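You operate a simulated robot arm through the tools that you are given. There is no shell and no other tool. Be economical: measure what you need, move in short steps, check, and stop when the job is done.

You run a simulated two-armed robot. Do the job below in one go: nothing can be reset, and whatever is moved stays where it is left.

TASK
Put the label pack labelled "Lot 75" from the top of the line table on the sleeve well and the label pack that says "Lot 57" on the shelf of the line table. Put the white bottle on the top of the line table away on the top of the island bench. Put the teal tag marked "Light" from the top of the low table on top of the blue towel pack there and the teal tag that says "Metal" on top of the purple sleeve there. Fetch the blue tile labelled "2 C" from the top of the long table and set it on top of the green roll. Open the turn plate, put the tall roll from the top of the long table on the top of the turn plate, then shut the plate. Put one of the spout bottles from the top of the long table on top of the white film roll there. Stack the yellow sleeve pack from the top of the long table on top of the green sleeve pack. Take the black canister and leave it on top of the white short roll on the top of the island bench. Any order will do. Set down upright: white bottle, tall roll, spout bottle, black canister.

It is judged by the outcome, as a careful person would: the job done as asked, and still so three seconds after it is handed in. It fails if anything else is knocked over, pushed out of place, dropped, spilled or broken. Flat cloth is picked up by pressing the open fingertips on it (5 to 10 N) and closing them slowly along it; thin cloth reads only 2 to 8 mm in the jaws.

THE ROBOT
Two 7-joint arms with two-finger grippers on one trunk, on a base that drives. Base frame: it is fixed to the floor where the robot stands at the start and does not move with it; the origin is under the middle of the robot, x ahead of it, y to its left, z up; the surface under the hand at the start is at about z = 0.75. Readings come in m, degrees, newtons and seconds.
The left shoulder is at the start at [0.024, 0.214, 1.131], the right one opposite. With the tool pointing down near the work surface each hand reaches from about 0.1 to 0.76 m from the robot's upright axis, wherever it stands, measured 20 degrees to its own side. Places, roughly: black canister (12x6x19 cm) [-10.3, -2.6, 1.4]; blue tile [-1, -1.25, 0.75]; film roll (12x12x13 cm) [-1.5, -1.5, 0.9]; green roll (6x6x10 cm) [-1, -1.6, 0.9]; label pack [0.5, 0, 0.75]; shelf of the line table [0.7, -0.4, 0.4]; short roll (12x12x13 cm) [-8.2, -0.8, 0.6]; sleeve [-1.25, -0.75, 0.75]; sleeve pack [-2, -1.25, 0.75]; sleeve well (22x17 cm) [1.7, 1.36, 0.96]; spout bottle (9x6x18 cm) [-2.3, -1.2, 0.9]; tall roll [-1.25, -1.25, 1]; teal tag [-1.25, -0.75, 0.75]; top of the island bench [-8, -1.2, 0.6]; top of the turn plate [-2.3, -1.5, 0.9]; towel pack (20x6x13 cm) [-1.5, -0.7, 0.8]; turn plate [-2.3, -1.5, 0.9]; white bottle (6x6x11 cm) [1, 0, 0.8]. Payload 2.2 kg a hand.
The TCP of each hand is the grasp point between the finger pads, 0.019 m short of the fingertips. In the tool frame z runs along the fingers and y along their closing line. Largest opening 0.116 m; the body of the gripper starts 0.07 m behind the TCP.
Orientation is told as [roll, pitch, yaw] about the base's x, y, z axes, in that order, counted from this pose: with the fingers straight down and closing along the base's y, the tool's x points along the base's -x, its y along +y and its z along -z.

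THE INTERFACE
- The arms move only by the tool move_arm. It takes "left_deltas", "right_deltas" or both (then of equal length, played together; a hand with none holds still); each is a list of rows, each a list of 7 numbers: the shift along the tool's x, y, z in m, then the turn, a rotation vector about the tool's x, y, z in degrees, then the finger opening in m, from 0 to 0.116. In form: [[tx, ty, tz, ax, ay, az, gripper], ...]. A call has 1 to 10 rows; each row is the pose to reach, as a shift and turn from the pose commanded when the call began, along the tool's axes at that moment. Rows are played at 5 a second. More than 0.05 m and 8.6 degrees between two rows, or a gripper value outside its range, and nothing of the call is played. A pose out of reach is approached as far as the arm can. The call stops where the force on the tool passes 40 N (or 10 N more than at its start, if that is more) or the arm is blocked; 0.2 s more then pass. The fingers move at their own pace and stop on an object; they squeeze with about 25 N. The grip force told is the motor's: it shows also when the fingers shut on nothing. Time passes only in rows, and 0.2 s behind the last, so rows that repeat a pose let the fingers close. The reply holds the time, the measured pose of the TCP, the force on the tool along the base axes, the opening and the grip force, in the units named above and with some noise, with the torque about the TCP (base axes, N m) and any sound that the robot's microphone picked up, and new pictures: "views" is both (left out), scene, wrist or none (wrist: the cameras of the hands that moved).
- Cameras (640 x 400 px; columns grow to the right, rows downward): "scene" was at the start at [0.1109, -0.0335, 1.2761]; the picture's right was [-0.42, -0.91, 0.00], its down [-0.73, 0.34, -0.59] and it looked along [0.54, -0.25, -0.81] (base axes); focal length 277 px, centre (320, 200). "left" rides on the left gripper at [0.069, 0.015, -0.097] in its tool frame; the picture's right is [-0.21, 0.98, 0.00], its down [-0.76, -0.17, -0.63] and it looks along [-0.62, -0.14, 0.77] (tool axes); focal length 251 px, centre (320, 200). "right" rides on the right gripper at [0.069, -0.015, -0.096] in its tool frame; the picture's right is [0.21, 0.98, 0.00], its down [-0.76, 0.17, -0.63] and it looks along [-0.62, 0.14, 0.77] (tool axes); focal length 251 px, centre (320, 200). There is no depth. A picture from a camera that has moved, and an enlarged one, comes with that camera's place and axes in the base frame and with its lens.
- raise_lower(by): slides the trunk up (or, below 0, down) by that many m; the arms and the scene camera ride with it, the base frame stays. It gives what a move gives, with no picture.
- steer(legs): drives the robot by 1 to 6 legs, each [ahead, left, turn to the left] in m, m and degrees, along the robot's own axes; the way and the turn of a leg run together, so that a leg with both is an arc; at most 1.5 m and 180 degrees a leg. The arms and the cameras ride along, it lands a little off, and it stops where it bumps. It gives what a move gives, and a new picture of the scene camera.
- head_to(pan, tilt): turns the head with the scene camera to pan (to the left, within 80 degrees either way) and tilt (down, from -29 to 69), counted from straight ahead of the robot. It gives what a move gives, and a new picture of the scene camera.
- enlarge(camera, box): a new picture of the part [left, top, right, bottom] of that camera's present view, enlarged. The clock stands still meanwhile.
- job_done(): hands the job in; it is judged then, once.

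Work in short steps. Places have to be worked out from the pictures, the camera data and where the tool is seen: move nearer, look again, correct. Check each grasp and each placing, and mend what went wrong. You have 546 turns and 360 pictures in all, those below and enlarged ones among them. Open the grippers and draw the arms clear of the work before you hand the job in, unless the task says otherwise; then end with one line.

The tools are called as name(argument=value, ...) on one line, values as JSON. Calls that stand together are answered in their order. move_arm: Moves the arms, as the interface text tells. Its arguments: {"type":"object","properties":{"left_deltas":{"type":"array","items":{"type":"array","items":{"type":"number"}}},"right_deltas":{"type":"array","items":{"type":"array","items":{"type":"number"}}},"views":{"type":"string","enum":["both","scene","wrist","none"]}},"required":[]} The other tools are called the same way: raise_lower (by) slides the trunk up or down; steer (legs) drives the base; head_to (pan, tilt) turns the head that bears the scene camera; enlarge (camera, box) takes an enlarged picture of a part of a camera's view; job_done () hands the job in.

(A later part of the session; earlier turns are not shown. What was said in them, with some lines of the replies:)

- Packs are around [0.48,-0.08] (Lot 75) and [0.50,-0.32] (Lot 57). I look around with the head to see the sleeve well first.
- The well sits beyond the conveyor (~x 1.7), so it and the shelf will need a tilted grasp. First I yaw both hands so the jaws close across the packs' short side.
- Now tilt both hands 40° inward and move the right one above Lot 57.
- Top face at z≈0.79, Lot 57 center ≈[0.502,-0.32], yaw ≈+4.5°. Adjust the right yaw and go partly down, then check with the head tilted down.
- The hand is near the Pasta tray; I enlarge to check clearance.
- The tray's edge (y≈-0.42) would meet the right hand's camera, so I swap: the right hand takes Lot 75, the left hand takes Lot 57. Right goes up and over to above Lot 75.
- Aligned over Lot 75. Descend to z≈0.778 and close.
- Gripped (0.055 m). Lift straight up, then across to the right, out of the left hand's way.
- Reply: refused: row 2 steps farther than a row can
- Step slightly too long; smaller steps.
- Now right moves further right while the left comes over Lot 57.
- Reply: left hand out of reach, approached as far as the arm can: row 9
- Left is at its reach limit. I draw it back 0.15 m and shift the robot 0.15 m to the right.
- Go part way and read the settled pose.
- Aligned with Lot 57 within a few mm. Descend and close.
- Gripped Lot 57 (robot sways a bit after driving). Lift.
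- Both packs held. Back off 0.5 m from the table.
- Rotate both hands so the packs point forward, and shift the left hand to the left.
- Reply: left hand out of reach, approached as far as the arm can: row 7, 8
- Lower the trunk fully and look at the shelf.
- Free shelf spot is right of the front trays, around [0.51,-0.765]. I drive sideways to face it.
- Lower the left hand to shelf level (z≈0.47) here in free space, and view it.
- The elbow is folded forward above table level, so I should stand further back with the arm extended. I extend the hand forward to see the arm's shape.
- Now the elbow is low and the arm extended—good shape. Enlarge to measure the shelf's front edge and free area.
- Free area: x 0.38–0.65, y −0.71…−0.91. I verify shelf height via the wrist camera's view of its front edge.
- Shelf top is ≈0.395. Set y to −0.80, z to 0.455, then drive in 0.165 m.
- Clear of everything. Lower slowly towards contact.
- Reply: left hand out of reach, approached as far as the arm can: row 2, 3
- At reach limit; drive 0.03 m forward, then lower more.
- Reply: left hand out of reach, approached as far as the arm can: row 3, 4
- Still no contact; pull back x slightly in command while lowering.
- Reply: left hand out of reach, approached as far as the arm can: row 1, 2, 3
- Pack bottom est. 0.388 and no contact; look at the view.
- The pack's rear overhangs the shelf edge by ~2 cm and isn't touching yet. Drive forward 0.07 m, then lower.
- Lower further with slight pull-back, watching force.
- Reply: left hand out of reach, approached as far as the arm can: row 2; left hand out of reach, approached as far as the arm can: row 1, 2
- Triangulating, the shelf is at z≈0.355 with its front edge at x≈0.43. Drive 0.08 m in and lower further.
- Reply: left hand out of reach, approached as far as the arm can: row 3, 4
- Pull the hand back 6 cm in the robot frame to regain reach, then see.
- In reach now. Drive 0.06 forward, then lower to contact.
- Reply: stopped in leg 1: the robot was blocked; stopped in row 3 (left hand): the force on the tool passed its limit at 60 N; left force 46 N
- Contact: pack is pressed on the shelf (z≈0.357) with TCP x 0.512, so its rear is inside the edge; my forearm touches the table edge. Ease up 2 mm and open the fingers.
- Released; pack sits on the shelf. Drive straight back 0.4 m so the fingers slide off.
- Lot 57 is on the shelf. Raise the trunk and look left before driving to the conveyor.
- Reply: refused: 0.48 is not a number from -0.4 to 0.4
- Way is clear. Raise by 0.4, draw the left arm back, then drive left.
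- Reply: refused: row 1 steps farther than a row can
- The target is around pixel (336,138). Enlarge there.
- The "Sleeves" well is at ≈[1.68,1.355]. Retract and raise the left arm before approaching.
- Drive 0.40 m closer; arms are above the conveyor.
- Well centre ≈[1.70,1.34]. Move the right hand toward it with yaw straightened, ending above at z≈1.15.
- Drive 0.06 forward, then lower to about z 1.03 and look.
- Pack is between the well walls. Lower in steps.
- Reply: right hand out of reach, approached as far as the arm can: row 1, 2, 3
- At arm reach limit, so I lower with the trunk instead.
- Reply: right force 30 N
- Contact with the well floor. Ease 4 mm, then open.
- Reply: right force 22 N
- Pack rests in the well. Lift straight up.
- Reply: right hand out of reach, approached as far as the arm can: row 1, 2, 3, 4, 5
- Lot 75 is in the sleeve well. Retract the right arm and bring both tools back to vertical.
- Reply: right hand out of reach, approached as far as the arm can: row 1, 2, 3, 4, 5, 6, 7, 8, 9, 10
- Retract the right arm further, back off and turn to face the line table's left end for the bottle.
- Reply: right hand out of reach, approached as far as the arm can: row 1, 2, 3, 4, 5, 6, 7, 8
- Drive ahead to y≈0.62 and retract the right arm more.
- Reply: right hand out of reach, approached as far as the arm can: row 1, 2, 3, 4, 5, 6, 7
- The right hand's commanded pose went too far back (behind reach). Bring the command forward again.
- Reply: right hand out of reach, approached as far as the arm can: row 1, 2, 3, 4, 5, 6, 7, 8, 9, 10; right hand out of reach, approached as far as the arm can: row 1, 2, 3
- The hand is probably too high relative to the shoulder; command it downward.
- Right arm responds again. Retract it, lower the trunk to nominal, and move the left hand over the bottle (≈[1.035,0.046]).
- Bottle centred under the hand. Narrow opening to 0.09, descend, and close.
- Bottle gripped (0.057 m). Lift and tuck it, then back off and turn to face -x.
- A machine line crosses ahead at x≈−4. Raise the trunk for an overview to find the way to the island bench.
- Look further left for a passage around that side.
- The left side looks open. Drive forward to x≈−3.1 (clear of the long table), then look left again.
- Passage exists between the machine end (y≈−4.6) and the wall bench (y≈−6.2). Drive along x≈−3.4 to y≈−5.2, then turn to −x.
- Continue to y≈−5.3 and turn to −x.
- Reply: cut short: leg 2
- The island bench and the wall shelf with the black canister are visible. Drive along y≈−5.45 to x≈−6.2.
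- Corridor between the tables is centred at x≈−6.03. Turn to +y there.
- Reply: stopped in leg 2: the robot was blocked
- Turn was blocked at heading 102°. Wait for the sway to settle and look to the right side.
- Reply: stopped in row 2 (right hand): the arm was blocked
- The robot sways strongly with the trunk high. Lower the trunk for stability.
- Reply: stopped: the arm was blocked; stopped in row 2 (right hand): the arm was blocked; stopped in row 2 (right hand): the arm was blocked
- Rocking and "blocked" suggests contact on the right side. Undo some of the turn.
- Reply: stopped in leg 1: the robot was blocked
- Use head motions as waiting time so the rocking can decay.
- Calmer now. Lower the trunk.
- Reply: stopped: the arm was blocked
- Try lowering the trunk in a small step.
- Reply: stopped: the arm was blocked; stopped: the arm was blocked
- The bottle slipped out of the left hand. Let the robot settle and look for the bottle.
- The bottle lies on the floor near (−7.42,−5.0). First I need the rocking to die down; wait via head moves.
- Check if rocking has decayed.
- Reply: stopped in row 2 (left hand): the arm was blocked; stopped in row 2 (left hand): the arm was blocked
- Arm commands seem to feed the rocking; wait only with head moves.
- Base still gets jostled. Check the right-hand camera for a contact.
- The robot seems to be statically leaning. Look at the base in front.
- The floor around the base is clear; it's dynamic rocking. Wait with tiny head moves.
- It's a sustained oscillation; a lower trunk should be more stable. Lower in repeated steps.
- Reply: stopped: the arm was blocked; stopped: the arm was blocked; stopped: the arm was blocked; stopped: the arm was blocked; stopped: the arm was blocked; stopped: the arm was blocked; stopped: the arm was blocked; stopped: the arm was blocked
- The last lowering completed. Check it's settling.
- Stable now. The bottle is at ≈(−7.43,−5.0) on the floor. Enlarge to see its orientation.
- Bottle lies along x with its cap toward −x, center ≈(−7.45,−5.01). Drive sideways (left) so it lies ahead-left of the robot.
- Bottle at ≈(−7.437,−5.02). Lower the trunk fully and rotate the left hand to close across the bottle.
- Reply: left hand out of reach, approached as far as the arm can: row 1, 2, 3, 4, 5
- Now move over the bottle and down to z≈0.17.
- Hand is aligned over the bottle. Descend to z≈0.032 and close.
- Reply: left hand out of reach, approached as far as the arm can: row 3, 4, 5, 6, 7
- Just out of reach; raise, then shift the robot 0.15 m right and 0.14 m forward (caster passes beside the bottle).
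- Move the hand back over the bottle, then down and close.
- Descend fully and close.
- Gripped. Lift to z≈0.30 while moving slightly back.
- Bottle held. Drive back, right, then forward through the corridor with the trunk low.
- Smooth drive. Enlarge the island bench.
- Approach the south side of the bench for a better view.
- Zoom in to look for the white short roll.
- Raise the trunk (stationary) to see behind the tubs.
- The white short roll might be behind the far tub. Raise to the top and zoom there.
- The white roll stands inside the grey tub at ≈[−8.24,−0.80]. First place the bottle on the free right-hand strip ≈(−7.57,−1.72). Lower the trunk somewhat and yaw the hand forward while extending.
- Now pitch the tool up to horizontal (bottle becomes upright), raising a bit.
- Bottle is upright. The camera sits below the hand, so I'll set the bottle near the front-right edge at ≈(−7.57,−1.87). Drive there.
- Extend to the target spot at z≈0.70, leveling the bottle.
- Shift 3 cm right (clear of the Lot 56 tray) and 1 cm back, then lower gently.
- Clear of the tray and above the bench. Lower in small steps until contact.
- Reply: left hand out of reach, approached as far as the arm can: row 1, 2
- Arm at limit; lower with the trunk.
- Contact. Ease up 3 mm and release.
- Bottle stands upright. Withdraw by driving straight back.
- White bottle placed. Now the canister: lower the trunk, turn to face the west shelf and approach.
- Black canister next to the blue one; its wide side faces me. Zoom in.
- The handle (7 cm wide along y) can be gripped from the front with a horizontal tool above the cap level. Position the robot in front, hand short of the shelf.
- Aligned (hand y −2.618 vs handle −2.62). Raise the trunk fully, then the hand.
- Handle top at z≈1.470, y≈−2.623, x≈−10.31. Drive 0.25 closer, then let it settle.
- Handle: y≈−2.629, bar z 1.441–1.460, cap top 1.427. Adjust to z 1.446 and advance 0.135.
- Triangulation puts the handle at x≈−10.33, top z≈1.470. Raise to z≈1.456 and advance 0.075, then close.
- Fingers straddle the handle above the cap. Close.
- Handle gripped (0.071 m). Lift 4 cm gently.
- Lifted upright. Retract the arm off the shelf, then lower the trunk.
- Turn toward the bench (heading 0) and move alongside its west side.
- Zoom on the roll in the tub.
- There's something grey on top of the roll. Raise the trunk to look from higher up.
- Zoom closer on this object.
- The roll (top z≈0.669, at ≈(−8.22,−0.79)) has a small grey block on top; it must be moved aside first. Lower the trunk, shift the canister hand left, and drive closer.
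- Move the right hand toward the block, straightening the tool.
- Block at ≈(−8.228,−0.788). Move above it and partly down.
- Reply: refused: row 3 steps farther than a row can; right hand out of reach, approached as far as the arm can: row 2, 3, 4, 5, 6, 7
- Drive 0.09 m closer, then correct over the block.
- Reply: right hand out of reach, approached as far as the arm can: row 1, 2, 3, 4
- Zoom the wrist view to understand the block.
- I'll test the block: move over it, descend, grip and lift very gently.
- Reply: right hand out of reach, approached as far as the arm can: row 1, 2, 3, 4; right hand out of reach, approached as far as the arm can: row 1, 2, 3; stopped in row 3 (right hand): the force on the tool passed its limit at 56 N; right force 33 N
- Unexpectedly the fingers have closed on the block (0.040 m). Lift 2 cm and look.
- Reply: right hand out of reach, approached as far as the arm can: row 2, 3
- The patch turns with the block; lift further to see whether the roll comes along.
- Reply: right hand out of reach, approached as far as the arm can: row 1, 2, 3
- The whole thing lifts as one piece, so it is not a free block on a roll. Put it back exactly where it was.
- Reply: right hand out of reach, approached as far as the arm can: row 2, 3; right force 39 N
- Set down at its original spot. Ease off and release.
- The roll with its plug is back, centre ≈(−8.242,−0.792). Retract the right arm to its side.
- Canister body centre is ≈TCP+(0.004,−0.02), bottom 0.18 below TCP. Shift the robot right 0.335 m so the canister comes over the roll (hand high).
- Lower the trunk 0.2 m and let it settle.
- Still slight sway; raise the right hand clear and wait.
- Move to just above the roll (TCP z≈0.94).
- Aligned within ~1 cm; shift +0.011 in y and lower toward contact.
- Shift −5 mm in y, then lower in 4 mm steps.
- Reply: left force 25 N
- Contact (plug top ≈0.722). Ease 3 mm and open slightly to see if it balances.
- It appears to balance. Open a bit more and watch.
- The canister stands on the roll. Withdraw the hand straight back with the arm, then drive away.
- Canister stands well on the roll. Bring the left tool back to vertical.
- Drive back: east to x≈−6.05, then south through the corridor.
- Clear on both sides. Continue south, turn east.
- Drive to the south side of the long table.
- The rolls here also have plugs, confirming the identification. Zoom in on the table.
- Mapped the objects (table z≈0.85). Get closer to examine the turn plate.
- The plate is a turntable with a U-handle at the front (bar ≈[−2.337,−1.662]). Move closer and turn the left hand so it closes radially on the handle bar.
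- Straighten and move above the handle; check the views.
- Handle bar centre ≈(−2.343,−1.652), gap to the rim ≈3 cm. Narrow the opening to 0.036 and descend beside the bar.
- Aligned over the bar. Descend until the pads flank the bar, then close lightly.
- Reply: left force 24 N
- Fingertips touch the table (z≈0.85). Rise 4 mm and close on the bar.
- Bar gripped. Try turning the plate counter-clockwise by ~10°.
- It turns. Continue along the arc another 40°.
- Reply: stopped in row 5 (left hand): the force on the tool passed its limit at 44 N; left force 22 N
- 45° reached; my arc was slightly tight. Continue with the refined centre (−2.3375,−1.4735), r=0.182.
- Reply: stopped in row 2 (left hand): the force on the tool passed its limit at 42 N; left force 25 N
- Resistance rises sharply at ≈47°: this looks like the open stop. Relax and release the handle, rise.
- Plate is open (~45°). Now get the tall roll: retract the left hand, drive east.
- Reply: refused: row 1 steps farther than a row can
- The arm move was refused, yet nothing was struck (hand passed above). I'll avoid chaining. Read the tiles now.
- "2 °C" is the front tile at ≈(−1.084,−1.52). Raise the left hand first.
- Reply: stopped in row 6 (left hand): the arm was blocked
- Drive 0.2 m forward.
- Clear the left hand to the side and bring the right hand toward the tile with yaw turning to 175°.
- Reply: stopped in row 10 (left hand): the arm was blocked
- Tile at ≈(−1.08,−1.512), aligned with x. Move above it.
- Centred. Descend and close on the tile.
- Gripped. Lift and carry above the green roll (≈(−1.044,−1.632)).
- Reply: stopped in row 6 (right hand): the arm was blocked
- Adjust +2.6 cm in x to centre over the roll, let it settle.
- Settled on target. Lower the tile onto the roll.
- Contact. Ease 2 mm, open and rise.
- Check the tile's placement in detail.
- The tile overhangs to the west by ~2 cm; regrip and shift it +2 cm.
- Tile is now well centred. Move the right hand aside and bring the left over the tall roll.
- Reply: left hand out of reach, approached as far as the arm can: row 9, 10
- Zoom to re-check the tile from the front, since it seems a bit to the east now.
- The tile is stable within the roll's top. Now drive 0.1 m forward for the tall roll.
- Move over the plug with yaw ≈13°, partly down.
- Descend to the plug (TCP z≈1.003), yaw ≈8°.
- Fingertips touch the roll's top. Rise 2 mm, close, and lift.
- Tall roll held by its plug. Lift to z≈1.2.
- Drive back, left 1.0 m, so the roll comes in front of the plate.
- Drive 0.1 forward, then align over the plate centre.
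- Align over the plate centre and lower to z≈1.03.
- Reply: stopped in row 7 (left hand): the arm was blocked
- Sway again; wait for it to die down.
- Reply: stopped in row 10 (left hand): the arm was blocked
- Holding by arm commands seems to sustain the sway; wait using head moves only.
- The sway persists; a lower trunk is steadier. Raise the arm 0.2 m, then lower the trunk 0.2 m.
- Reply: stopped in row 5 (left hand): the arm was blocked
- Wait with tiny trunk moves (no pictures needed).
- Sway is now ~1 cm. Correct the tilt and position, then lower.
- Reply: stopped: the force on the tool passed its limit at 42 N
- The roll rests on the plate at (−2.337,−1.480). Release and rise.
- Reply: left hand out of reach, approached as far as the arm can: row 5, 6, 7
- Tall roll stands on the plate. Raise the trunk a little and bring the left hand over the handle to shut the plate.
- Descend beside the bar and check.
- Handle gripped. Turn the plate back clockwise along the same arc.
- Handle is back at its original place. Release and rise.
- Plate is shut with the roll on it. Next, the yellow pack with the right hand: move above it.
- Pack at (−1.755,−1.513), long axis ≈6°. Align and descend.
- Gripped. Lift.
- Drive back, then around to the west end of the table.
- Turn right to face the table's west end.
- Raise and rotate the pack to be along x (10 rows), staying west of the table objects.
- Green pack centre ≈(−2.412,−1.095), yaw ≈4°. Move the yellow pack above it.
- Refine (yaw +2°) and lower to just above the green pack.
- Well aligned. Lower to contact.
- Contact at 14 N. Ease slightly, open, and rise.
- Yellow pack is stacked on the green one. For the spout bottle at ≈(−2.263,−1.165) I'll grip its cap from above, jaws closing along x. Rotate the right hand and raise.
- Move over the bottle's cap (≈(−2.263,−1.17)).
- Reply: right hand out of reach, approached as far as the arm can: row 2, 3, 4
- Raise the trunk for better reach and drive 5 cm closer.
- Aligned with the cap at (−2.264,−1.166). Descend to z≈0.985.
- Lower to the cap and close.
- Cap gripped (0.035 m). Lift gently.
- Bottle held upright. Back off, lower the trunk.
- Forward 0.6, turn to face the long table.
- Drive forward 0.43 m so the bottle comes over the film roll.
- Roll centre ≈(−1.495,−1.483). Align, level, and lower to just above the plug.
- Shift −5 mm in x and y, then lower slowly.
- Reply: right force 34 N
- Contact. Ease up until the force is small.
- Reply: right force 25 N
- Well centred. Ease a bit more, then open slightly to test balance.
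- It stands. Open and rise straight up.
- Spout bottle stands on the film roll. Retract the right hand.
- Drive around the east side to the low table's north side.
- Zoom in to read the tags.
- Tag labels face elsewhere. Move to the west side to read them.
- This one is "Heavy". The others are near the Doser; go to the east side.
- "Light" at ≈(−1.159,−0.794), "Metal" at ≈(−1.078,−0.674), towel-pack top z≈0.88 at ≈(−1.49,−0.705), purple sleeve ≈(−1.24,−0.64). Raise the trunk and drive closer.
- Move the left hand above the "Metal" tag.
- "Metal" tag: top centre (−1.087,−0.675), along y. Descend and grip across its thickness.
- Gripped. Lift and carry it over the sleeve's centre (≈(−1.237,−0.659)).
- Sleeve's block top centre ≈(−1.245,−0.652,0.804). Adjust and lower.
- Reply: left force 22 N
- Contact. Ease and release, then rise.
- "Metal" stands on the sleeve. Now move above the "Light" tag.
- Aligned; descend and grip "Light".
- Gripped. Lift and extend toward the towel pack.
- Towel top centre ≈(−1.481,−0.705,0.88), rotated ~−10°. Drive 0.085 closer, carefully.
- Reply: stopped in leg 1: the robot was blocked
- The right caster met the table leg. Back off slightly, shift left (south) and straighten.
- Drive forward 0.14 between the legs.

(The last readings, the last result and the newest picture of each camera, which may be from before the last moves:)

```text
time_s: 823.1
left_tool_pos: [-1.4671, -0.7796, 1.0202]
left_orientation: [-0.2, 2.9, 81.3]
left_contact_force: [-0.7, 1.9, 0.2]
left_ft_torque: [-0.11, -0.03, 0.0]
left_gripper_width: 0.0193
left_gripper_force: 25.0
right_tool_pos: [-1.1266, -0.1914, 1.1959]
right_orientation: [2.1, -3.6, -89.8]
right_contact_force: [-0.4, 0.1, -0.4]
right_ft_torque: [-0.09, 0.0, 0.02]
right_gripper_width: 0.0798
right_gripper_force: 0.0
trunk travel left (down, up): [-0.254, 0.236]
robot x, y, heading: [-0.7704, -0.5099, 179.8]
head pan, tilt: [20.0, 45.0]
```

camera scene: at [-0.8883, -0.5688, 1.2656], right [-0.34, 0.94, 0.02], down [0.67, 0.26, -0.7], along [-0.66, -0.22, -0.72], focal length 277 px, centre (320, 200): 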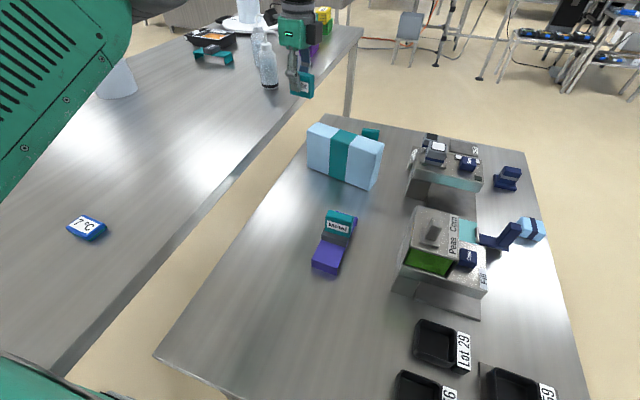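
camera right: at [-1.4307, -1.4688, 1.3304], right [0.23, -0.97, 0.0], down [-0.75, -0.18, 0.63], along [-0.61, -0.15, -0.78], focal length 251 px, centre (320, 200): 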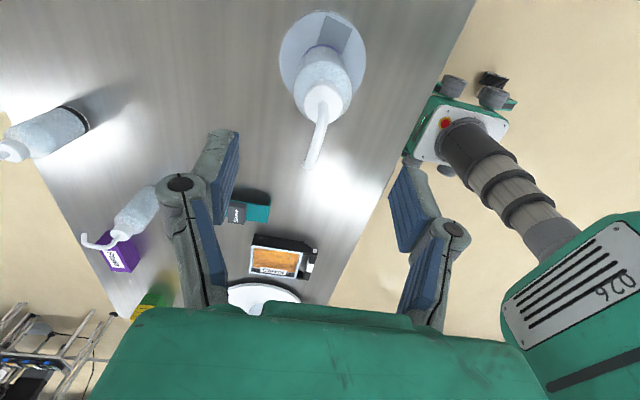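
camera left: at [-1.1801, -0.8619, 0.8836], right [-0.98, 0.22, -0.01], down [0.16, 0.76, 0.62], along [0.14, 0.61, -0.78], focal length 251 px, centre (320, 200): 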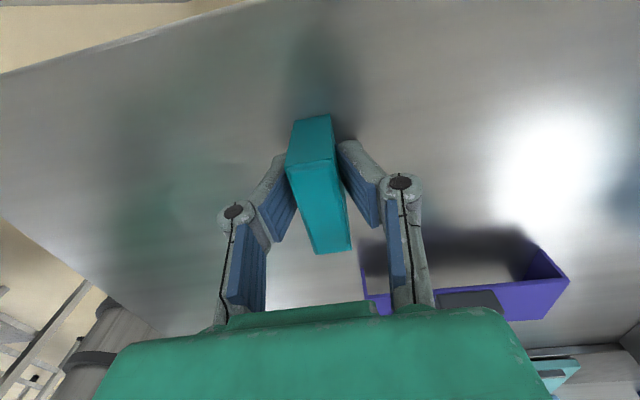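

Wait for the lateral sway to decay (trunk up/down moves).

raise_lower(by=0.15)

raise_lower(by=-0.15)

raise_lower(by=0.1)

raise_lower(by=-0.1)

raise_lower(by=0.1)

raise_lower(by=-0.1)

raise_lower(by=-0.005)

raise_lower(by=0.005)

```text
time_s: 824.9
left_tool_pos: [-1.4682, -0.7747, 1.1695]
left_orientation: [-0.3, 3.0, 81.4]
left_contact_force: [0.1, 1.3, -0.9]
left_ft_torque: [-0.15, -0.02, 0.01]
left_gripper_width: 0.0195
left_gripper_force: 26.0
right_tool_pos: [-1.1274, -0.187, 1.3444]
right_orientation: [2.1, -3.6, -89.7]
right_contact_force: [-0.2, 0.6, -0.1]
right_ft_torque: [-0.02, 0.04, -0.02]
right_gripper_width: 0.08
right_gripper_force: 0.1
trunk travel left (down, up): [-0.404, 0.086]
robot x, y, heading: [-0.7706, -0.506, 179.8]
head pan, tilt: [20.0, 45.0]
```

```text
time_s: 826.6
left_tool_pos: [-1.4676, -0.7735, 1.0214]
left_orientation: [-0.2, 3.1, 81.2]
left_contact_force: [0.1, 2.2, -0.3]
left_ft_torque: [-0.17, 0.01, -0.03]
left_gripper_width: 0.019
left_gripper_force: 25.2
right_tool_pos: [-1.1268, -0.1863, 1.1944]
right_orientation: [2.1, -3.7, -89.8]
right_contact_force: [-0.4, 1.0, 1.0]
right_ft_torque: [-0.07, 0.03, -0.03]
right_gripper_width: 0.0801
right_gripper_force: 0.0
trunk travel left (down, up): [-0.254, 0.236]
robot x, y, heading: [-0.7745, -0.5116, 179.6]
head pan, tilt: [20.0, 45.0]
```

```text
time_s: 828.0
left_tool_pos: [-1.467, -0.8219, 1.1087]
left_orientation: [-0.2, 1.2, 81.8]
left_contact_force: [0.6, -1.3, 0.1]
left_ft_torque: [0.1, 0.05, 0.01]
left_gripper_width: 0.0194
left_gripper_force: 24.8
right_tool_pos: [-1.1277, -0.2386, 1.3002]
right_orientation: [2.6, -1.6, -89.6]
right_contact_force: [-0.2, -1.1, -0.4]
right_ft_torque: [0.09, -0.02, 0.01]
right_gripper_width: 0.08
right_gripper_force: 0.1
trunk travel left (down, up): [-0.354, 0.136]
robot x, y, heading: [-0.7733, -0.5162, 180.0]
head pan, tilt: [20.0, 45.0]
```

```text
time_s: 829.3
left_tool_pos: [-1.4676, -0.78, 1.02]
left_orientation: [-0.3, 3.0, 81.4]
left_contact_force: [0.1, 0.5, -0.1]
left_ft_torque: [-0.11, -0.03, 0.0]
left_gripper_width: 0.0192
left_gripper_force: 25.2
right_tool_pos: [-1.1259, -0.1942, 1.1977]
right_orientation: [2.0, -3.4, -89.7]
right_contact_force: [0.3, 0.7, 0.4]
right_ft_torque: [-0.06, 0.0, 0.0]
right_gripper_width: 0.0801
right_gripper_force: 0.1
trunk travel left (down, up): [-0.254, 0.236]
robot x, y, heading: [-0.7696, -0.5113, 179.9]
head pan, tilt: [20.0, 45.0]
```

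```text
time_s: 830.6
left_tool_pos: [-1.4684, -0.8144, 1.1108]
left_orientation: [0.0, 1.5, 81.7]
left_contact_force: [1.1, -1.5, 0.5]
left_ft_torque: [0.07, 0.04, 0.01]
left_gripper_width: 0.0192
left_gripper_force: 25.4
right_tool_pos: [-1.1285, -0.2288, 1.2989]
right_orientation: [3.0, -1.9, -89.7]
right_contact_force: [0.2, 0.6, -1.1]
right_ft_torque: [0.04, -0.05, -0.02]
right_gripper_width: 0.0798
right_gripper_force: 0.0
trunk travel left (down, up): [-0.354, 0.136]
robot x, y, heading: [-0.7679, -0.5174, 179.9]
head pan, tilt: [20.0, 45.0]
```

```text
time_s: 831.9
left_tool_pos: [-1.4677, -0.7912, 1.0183]
left_orientation: [-0.1, 2.5, 81.5]
left_contact_force: [0.1, -0.2, 0.0]
left_ft_torque: [-0.02, 0.02, -0.02]
left_gripper_width: 0.0191
left_gripper_force: 25.0
right_tool_pos: [-1.1257, -0.2055, 1.1994]
right_orientation: [1.8, -2.8, -89.7]
right_contact_force: [1.2, 0.2, 0.0]
right_ft_torque: [-0.06, 0.03, 0.01]
right_gripper_width: 0.0801
right_gripper_force: 0.0
trunk travel left (down, up): [-0.254, 0.236]
robot x, y, heading: [-0.7727, -0.5086, 180.0]
head pan, tilt: [20.0, 45.0]
```

```text
time_s: 832.5
left_tool_pos: [-1.468, -0.7773, 1.0147]
left_orientation: [-0.1, 3.0, 81.4]
left_contact_force: [0.3, 0.7, -0.4]
left_ft_torque: [-0.15, 0.03, -0.03]
left_gripper_width: 0.0192
left_gripper_force: 24.7
right_tool_pos: [-1.1284, -0.1901, 1.1848]
right_orientation: [2.9, -3.6, -89.8]
right_contact_force: [0.3, -0.1, 0.6]
right_ft_torque: [-0.09, 0.0, -0.01]
right_gripper_width: 0.08
right_gripper_force: 0.2
trunk travel left (down, up): [-0.249, 0.241]
robot x, y, heading: [-0.7712, -0.5066, 180.1]
head pan, tilt: [20.0, 45.0]
```

```text
time_s: 833.0
left_tool_pos: [-1.4664, -0.8359, 1.0074]
left_orientation: [0.0, 0.7, 81.8]
left_contact_force: [0.1, -1.7, -0.4]
left_ft_torque: [0.18, 0.01, 0.03]
left_gripper_width: 0.0194
left_gripper_force: 24.7
right_tool_pos: [-1.1278, -0.2532, 1.2057]
right_orientation: [2.2, -0.8, -89.4]
right_contact_force: [0.8, -0.5, -0.5]
right_ft_torque: [0.11, 0.02, 0.01]
right_gripper_width: 0.0802
right_gripper_force: 0.0
trunk travel left (down, up): [-0.254, 0.236]
robot x, y, heading: [-0.7695, -0.5193, 179.9]
head pan, tilt: [20.0, 45.0]
```

Sway persists; raise the hand and lower the trunk for stability, moving over to the towel's line.

move_arm(left_deltas=[[-0.02, 0.005, -0.03, 0, 0, 0, 0.012], [-0.045, 0.012, -0.06, 0, 0, 0, 0.012], [-0.07, 0.02, -0.09, 0, 0, 0, 0.012], [-0.097, 0.027, -0.12, 0, 0, 0, 0.012]], views="none")

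raise_lower(by=-0.14)

raise_lower(by=0.005)

raise_lower(by=-0.005)

raise_lower(by=0.005)

raise_lower(by=-0.005)

```text
time_s: 834.0
left_tool_pos: [-1.4487, -0.7281, 1.1208]
left_orientation: [0.1, 1.2, 81.7]
left_contact_force: [0.6, -1.0, -0.2]
left_ft_torque: [0.14, 0.08, 0.02]
left_gripper_width: 0.0194
left_gripper_force: 25.3
left hand out of reach, approached as far as the arm can: row 3, 4
right_tool_pos: [-1.1261, -0.237, 1.2033]
right_orientation: [2.6, -1.5, -89.6]
right_contact_force: [1.2, -0.8, -0.3]
right_ft_torque: [0.05, 0.01, 0.0]
right_gripper_width: 0.0801
right_gripper_force: 0.1
trunk travel left (down, up): [-0.254, 0.236]
robot x, y, heading: [-0.7677, -0.5127, 180.0]
head pan, tilt: [20.0, 45.0]
```

```text
time_s: 835.7
left_tool_pos: [-1.4519, -0.7209, 0.9802]
left_orientation: [0.0, 1.3, 81.7]
left_contact_force: [0.5, -1.8, -0.4]
left_ft_torque: [0.09, 0.05, -0.03]
left_gripper_width: 0.0192
left_gripper_force: 25.4
right_tool_pos: [-1.1272, -0.2304, 1.0607]
right_orientation: [2.7, -1.8, -89.7]
right_contact_force: [-0.6, -0.7, -0.9]
right_ft_torque: [0.02, -0.01, 0.0]
right_gripper_width: 0.08
right_gripper_force: 0.1
trunk travel left (down, up): [-0.114, 0.376]
robot x, y, heading: [-0.7714, -0.5145, 180.1]
head pan, tilt: [20.0, 45.0]
```

```text
time_s: 836.2
left_tool_pos: [-1.4555, -0.7261, 0.9866]
left_orientation: [0.0, 1.3, 81.9]
left_contact_force: [0.6, -1.4, -0.3]
left_ft_torque: [0.14, 0.02, 0.0]
left_gripper_width: 0.0195
left_gripper_force: 25.4
right_tool_pos: [-1.1256, -0.2353, 1.0714]
right_orientation: [1.8, -1.5, -89.5]
right_contact_force: [0.1, -0.6, 0.1]
right_ft_torque: [0.09, 0.01, 0.02]
right_gripper_width: 0.08
right_gripper_force: 0.2
trunk travel left (down, up): [-0.119, 0.371]
robot x, y, heading: [-0.7729, -0.5187, 179.8]
head pan, tilt: [20.0, 45.0]
```

```text
time_s: 836.8
left_tool_pos: [-1.4548, -0.6707, 0.9889]
left_orientation: [-0.4, 3.6, 81.1]
left_contact_force: [-0.6, 1.7, 0.5]
left_ft_torque: [-0.19, -0.05, 0.0]
left_gripper_width: 0.0192
left_gripper_force: 24.8
right_tool_pos: [-1.1273, -0.1795, 1.0521]
right_orientation: [2.4, -4.2, -89.9]
right_contact_force: [-0.2, 2.5, 0.0]
right_ft_torque: [-0.23, 0.02, -0.01]
right_gripper_width: 0.0799
right_gripper_force: 0.1
trunk travel left (down, up): [-0.114, 0.376]
robot x, y, heading: [-0.772, -0.5039, 179.9]
head pan, tilt: [20.0, 45.0]
```

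```text
time_s: 837.3
left_tool_pos: [-1.4518, -0.7172, 0.9857]
left_orientation: [-0.1, 1.5, 81.7]
left_contact_force: [0.4, -0.7, 0.3]
left_ft_torque: [0.1, 0.04, -0.02]
left_gripper_width: 0.0196
left_gripper_force: 24.9
right_tool_pos: [-1.1288, -0.2248, 1.0641]
right_orientation: [2.7, -1.9, -89.6]
right_contact_force: [0.0, 0.4, -1.4]
right_ft_torque: [0.02, 0.0, 0.05]
right_gripper_width: 0.0801
right_gripper_force: 0.1
trunk travel left (down, up): [-0.119, 0.371]
robot x, y, heading: [-0.7695, -0.5106, 179.9]
head pan, tilt: [20.0, 45.0]
```

```text
time_s: 837.9
left_tool_pos: [-1.4569, -0.7252, 0.982]
left_orientation: [0.0, 1.2, 81.8]
left_contact_force: [-0.4, -1.3, -0.7]
left_ft_torque: [0.13, 0.0, -0.04]
left_gripper_width: 0.0193
left_gripper_force: 25.2
right_tool_pos: [-1.1254, -0.2352, 1.066]
right_orientation: [1.8, -1.5, -89.5]
right_contact_force: [-0.7, 0.3, 0.6]
right_ft_torque: [0.09, 0.0, -0.01]
right_gripper_width: 0.0802
right_gripper_force: 0.0
trunk travel left (down, up): [-0.114, 0.376]
robot x, y, heading: [-0.7713, -0.5162, 180.0]
head pan, tilt: [20.0, 45.0]
```

Sway is along the towel's length, so it is harmless. Move −2.6 cm in x and lower to just above the towel.

move_arm(left_deltas=[[0.002, 0.013, 0.02, 0, 0, 0, 0.012], [0.004, 0.026, 0.04, 0, 0, 0, 0.012], [0.004, 0.026, 0.055, 0, 0, 0, 0.012]], views="scene")

```text
time_s: 838.6
left_tool_pos: [-1.4754, -0.7313, 0.9233]
left_orientation: [0.0, 1.3, 81.8]
left_contact_force: [0.2, -2.5, -0.5]
left_ft_torque: [0.12, -0.01, 0.03]
left_gripper_width: 0.0192
left_gripper_force: 25.3
left hand out of reach, approached as far as the arm can: row 1, 2, 3
right_tool_pos: [-1.1281, -0.2333, 1.0639]
right_orientation: [2.0, -1.6, -89.6]
right_contact_force: [-0.7, 0.2, 0.5]
right_ft_torque: [0.07, -0.08, 0.0]
right_gripper_width: 0.0799
right_gripper_force: 0.0
trunk travel left (down, up): [-0.114, 0.376]
robot x, y, heading: [-0.7654, -0.5161, 180.0]
head pan, tilt: [20.0, 45.0]
camera scene: at [-0.8896, -0.5472, 1.1264], right [-0.34, 0.94, 0.0], down [0.67, 0.24, -0.7], along [-0.66, -0.24, -0.71], focal length 277 px, centre (320, 200)
```

scene: 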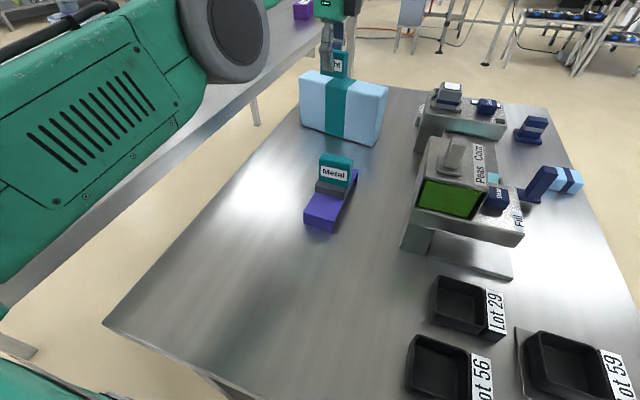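

Lower with the trunk to contact.

raise_lower(by=-0.012)

```text
time_s: 839.2
left_tool_pos: [-1.4738, -0.6903, 0.9192]
left_orientation: [-0.2, 3.0, 81.4]
left_contact_force: [0.1, 2.0, 0.5]
left_ft_torque: [-0.07, -0.06, 0.01]
left_gripper_width: 0.0194
left_gripper_force: 25.1
right_tool_pos: [-1.1259, -0.1917, 1.0432]
right_orientation: [2.0, -3.6, -89.8]
right_contact_force: [1.4, 1.1, 0.3]
right_ft_torque: [-0.06, 0.03, -0.05]
right_gripper_width: 0.0801
right_gripper_force: 0.1
trunk travel left (down, up): [-0.102, 0.388]
robot x, y, heading: [-0.7689, -0.5048, 179.7]
head pan, tilt: [20.0, 45.0]
```

raise_lower(by=-0.01)

```text
time_s: 839.8
left_tool_pos: [-1.4682, -0.6997, 0.9068]
left_orientation: [-0.2, 2.7, 81.5]
left_contact_force: [0.3, -3.7, 12.4]
left_ft_torque: [0.15, -0.07, -0.05]
left_gripper_width: 0.0194
left_gripper_force: 24.5
right_tool_pos: [-1.1259, -0.1997, 1.0337]
right_orientation: [2.4, -3.1, -89.8]
right_contact_force: [0.1, 0.1, -0.3]
right_ft_torque: [-0.13, 0.01, 0.02]
right_gripper_width: 0.0799
right_gripper_force: 0.0
trunk travel left (down, up): [-0.092, 0.398]
robot x, y, heading: [-0.7722, -0.5082, 180.1]
head pan, tilt: [20.0, 45.0]
```

Contact on the towel pack. Open and rise.

move_arm(left_deltas=[[0, 0, 0, 0, 0, 0, 0.03], [0, 0, 0, 0, 0, 0, 0.055], [0, 0, 0, 0, 0, 0, 0.06], [0, 0, -0.03, 0, 0, 0, 0.06], [0, 0, -0.07, 0, 0, 0, 0.06], [0, 0, -0.11, 0, 0, 0, 0.06]], views="scene")

enlarge(camera="scene", box=[270, 30, 430, 190])

```text
time_s: 841.2
left_tool_pos: [-1.4389, -0.7262, 1.0003]
left_orientation: [-0.1, 1.5, 81.8]
left_contact_force: [-0.1, -1.3, -0.2]
left_ft_torque: [0.09, 0.05, 0.03]
left_gripper_width: 0.0598
left_gripper_force: 0.1
left hand out of reach, approached as far as the arm can: row 4, 5, 6
right_tool_pos: [-1.1247, -0.228, 1.0405]
right_orientation: [2.1, -1.9, -89.6]
right_contact_force: [0.8, -1.7, 0.5]
right_ft_torque: [0.1, 0.03, -0.01]
right_gripper_width: 0.0798
right_gripper_force: 0.0
trunk travel left (down, up): [-0.092, 0.398]
robot x, y, heading: [-0.7715, -0.5174, 180.1]
head pan, tilt: [20.0, 45.0]
camera scene: at [-0.8871, -0.5546, 1.1044], right [-0.34, 0.94, 0.01], down [0.67, 0.25, -0.7], along [-0.66, -0.23, -0.71], focal length 277 px, centre (320, 200)
```

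scene: 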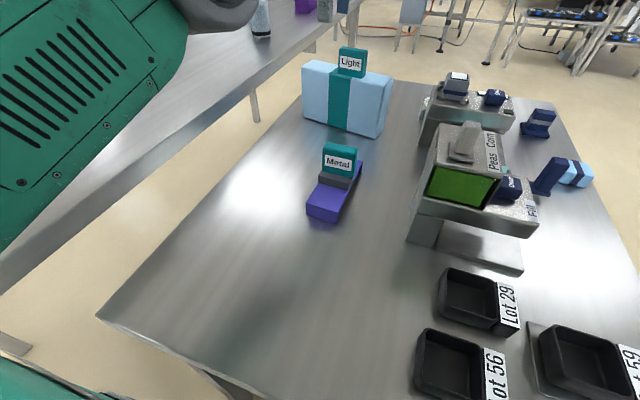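

```text
2.50 times, centred on (350, 110) of scene
camera zoom: at [-0.8871, -0.5546, 1.1044], right [-0.34, 0.94, 0.01], down [0.67, 0.25, -0.7], along [-0.66, -0.23, -0.71], focal length 691 px, centre (245, 425)
```

zoom: 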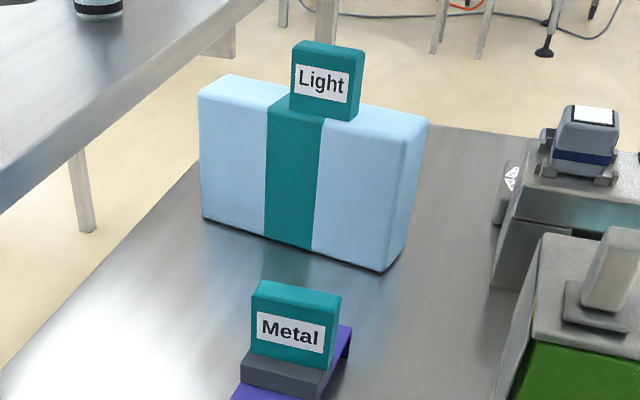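

Both tags are placed. Drive back clear of the table and check the scene.

steer(legs=[[-0.45, 0, 0]])

head_to(pan=35, tilt=25)

enlarge(camera="scene", box=[100, 60, 480, 300])

```text
time_s: 843.9
left_tool_pos: [-0.9952, -0.698, 1.0041]
left_orientation: [-0.1, 2.7, 81.1]
left_contact_force: [0.0, -0.1, 0.8]
left_ft_torque: [-0.06, 0.04, -0.01]
left_gripper_width: 0.0602
left_gripper_force: 0.1
right_tool_pos: [-0.679, -0.2009, 1.034]
right_orientation: [2.4, -3.1, -90.0]
right_contact_force: [0.5, 0.0, 0.5]
right_ft_torque: [-0.07, 0.0, -0.02]
right_gripper_width: 0.0795
right_gripper_force: 0.0
trunk travel left (down, up): [-0.092, 0.398]
robot x, y, heading: [-0.3252, -0.5111, 179.6]
head pan, tilt: [20.0, 45.0]
```

```text
time_s: 844.8
left_tool_pos: [-0.9941, -0.6978, 1.0063]
left_orientation: [0.0, 2.5, 81.2]
left_contact_force: [0.1, 0.3, -0.8]
left_ft_torque: [-0.06, 0.02, -0.01]
left_gripper_width: 0.0602
left_gripper_force: 0.0
right_tool_pos: [-0.6778, -0.2026, 1.033]
right_orientation: [2.7, -2.9, -90.0]
right_contact_force: [0.1, 0.7, -0.1]
right_ft_torque: [-0.05, 0.01, -0.02]
right_gripper_width: 0.0803
right_gripper_force: 0.1
trunk travel left (down, up): [-0.092, 0.398]
robot x, y, heading: [-0.3218, -0.5117, 179.2]
head pan, tilt: [35.0, 25.0]
```

```text
refused: no pictures are left
```

Pictures are used up; all placements were verified. Open both grippers and draw the left arm back clear.

move_arm(left_deltas=[[0, -0.04, -0.02, 0, 0, 0, 0.1], [0, -0.08, -0.04, 0, 0, 0, 0.116], [0, -0.12, -0.04, 0, 0, 0, 0.116], [0, -0.16, -0.04, 0, 0, 0, 0.116], [0, -0.2, -0.04, 0, 0, 0, 0.116]], right_deltas=[[0, 0, 0, 0, 0, 0, 0.1], [0, 0, 0, 0, 0, 0, 0.116], [0, 0, 0, 0, 0, 0, 0.116], [0, 0, 0, 0, 0, 0, 0.116], [0, 0, 0, 0, 0, 0, 0.116]], views="none")

```text
time_s: 846.2
left_tool_pos: [-0.826, -0.7303, 1.0871]
left_orientation: [6.5, 1.0, 84.0]
left_contact_force: [0.4, 1.0, -0.3]
left_ft_torque: [-0.15, 0.01, 0.02]
left_gripper_width: 0.1161
left_gripper_force: 0.0
left hand out of reach, approached as far as the arm can: row 1, 2, 3
right_tool_pos: [-0.6793, -0.1962, 1.0294]
right_orientation: [3.0, -3.4, -90.1]
right_contact_force: [-1.1, 0.1, -0.7]
right_ft_torque: [-0.08, 0.0, -0.01]
right_gripper_width: 0.116
right_gripper_force: 0.1
trunk travel left (down, up): [-0.092, 0.398]
robot x, y, heading: [-0.3218, -0.5079, 179.5]
head pan, tilt: [35.0, 25.0]
stopped in row 5 (left hand): the arm was blocked; the commanded pose is now the measured one
no pictures are left
```

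Everything is placed, the arms are clear and the grippers open, so I hand the job in.

job_done()

```text
The job is handed in.
```

All the items are where you asked and I've handed the job in, but the white bottle slipped from the hand and fell to the floor on the way to the island bench. I picked it up and stood it upright on the bench. The "2 C" tile sits about 2 cm off-centre on the green roll, and I had no pictures left for a last look over everything.
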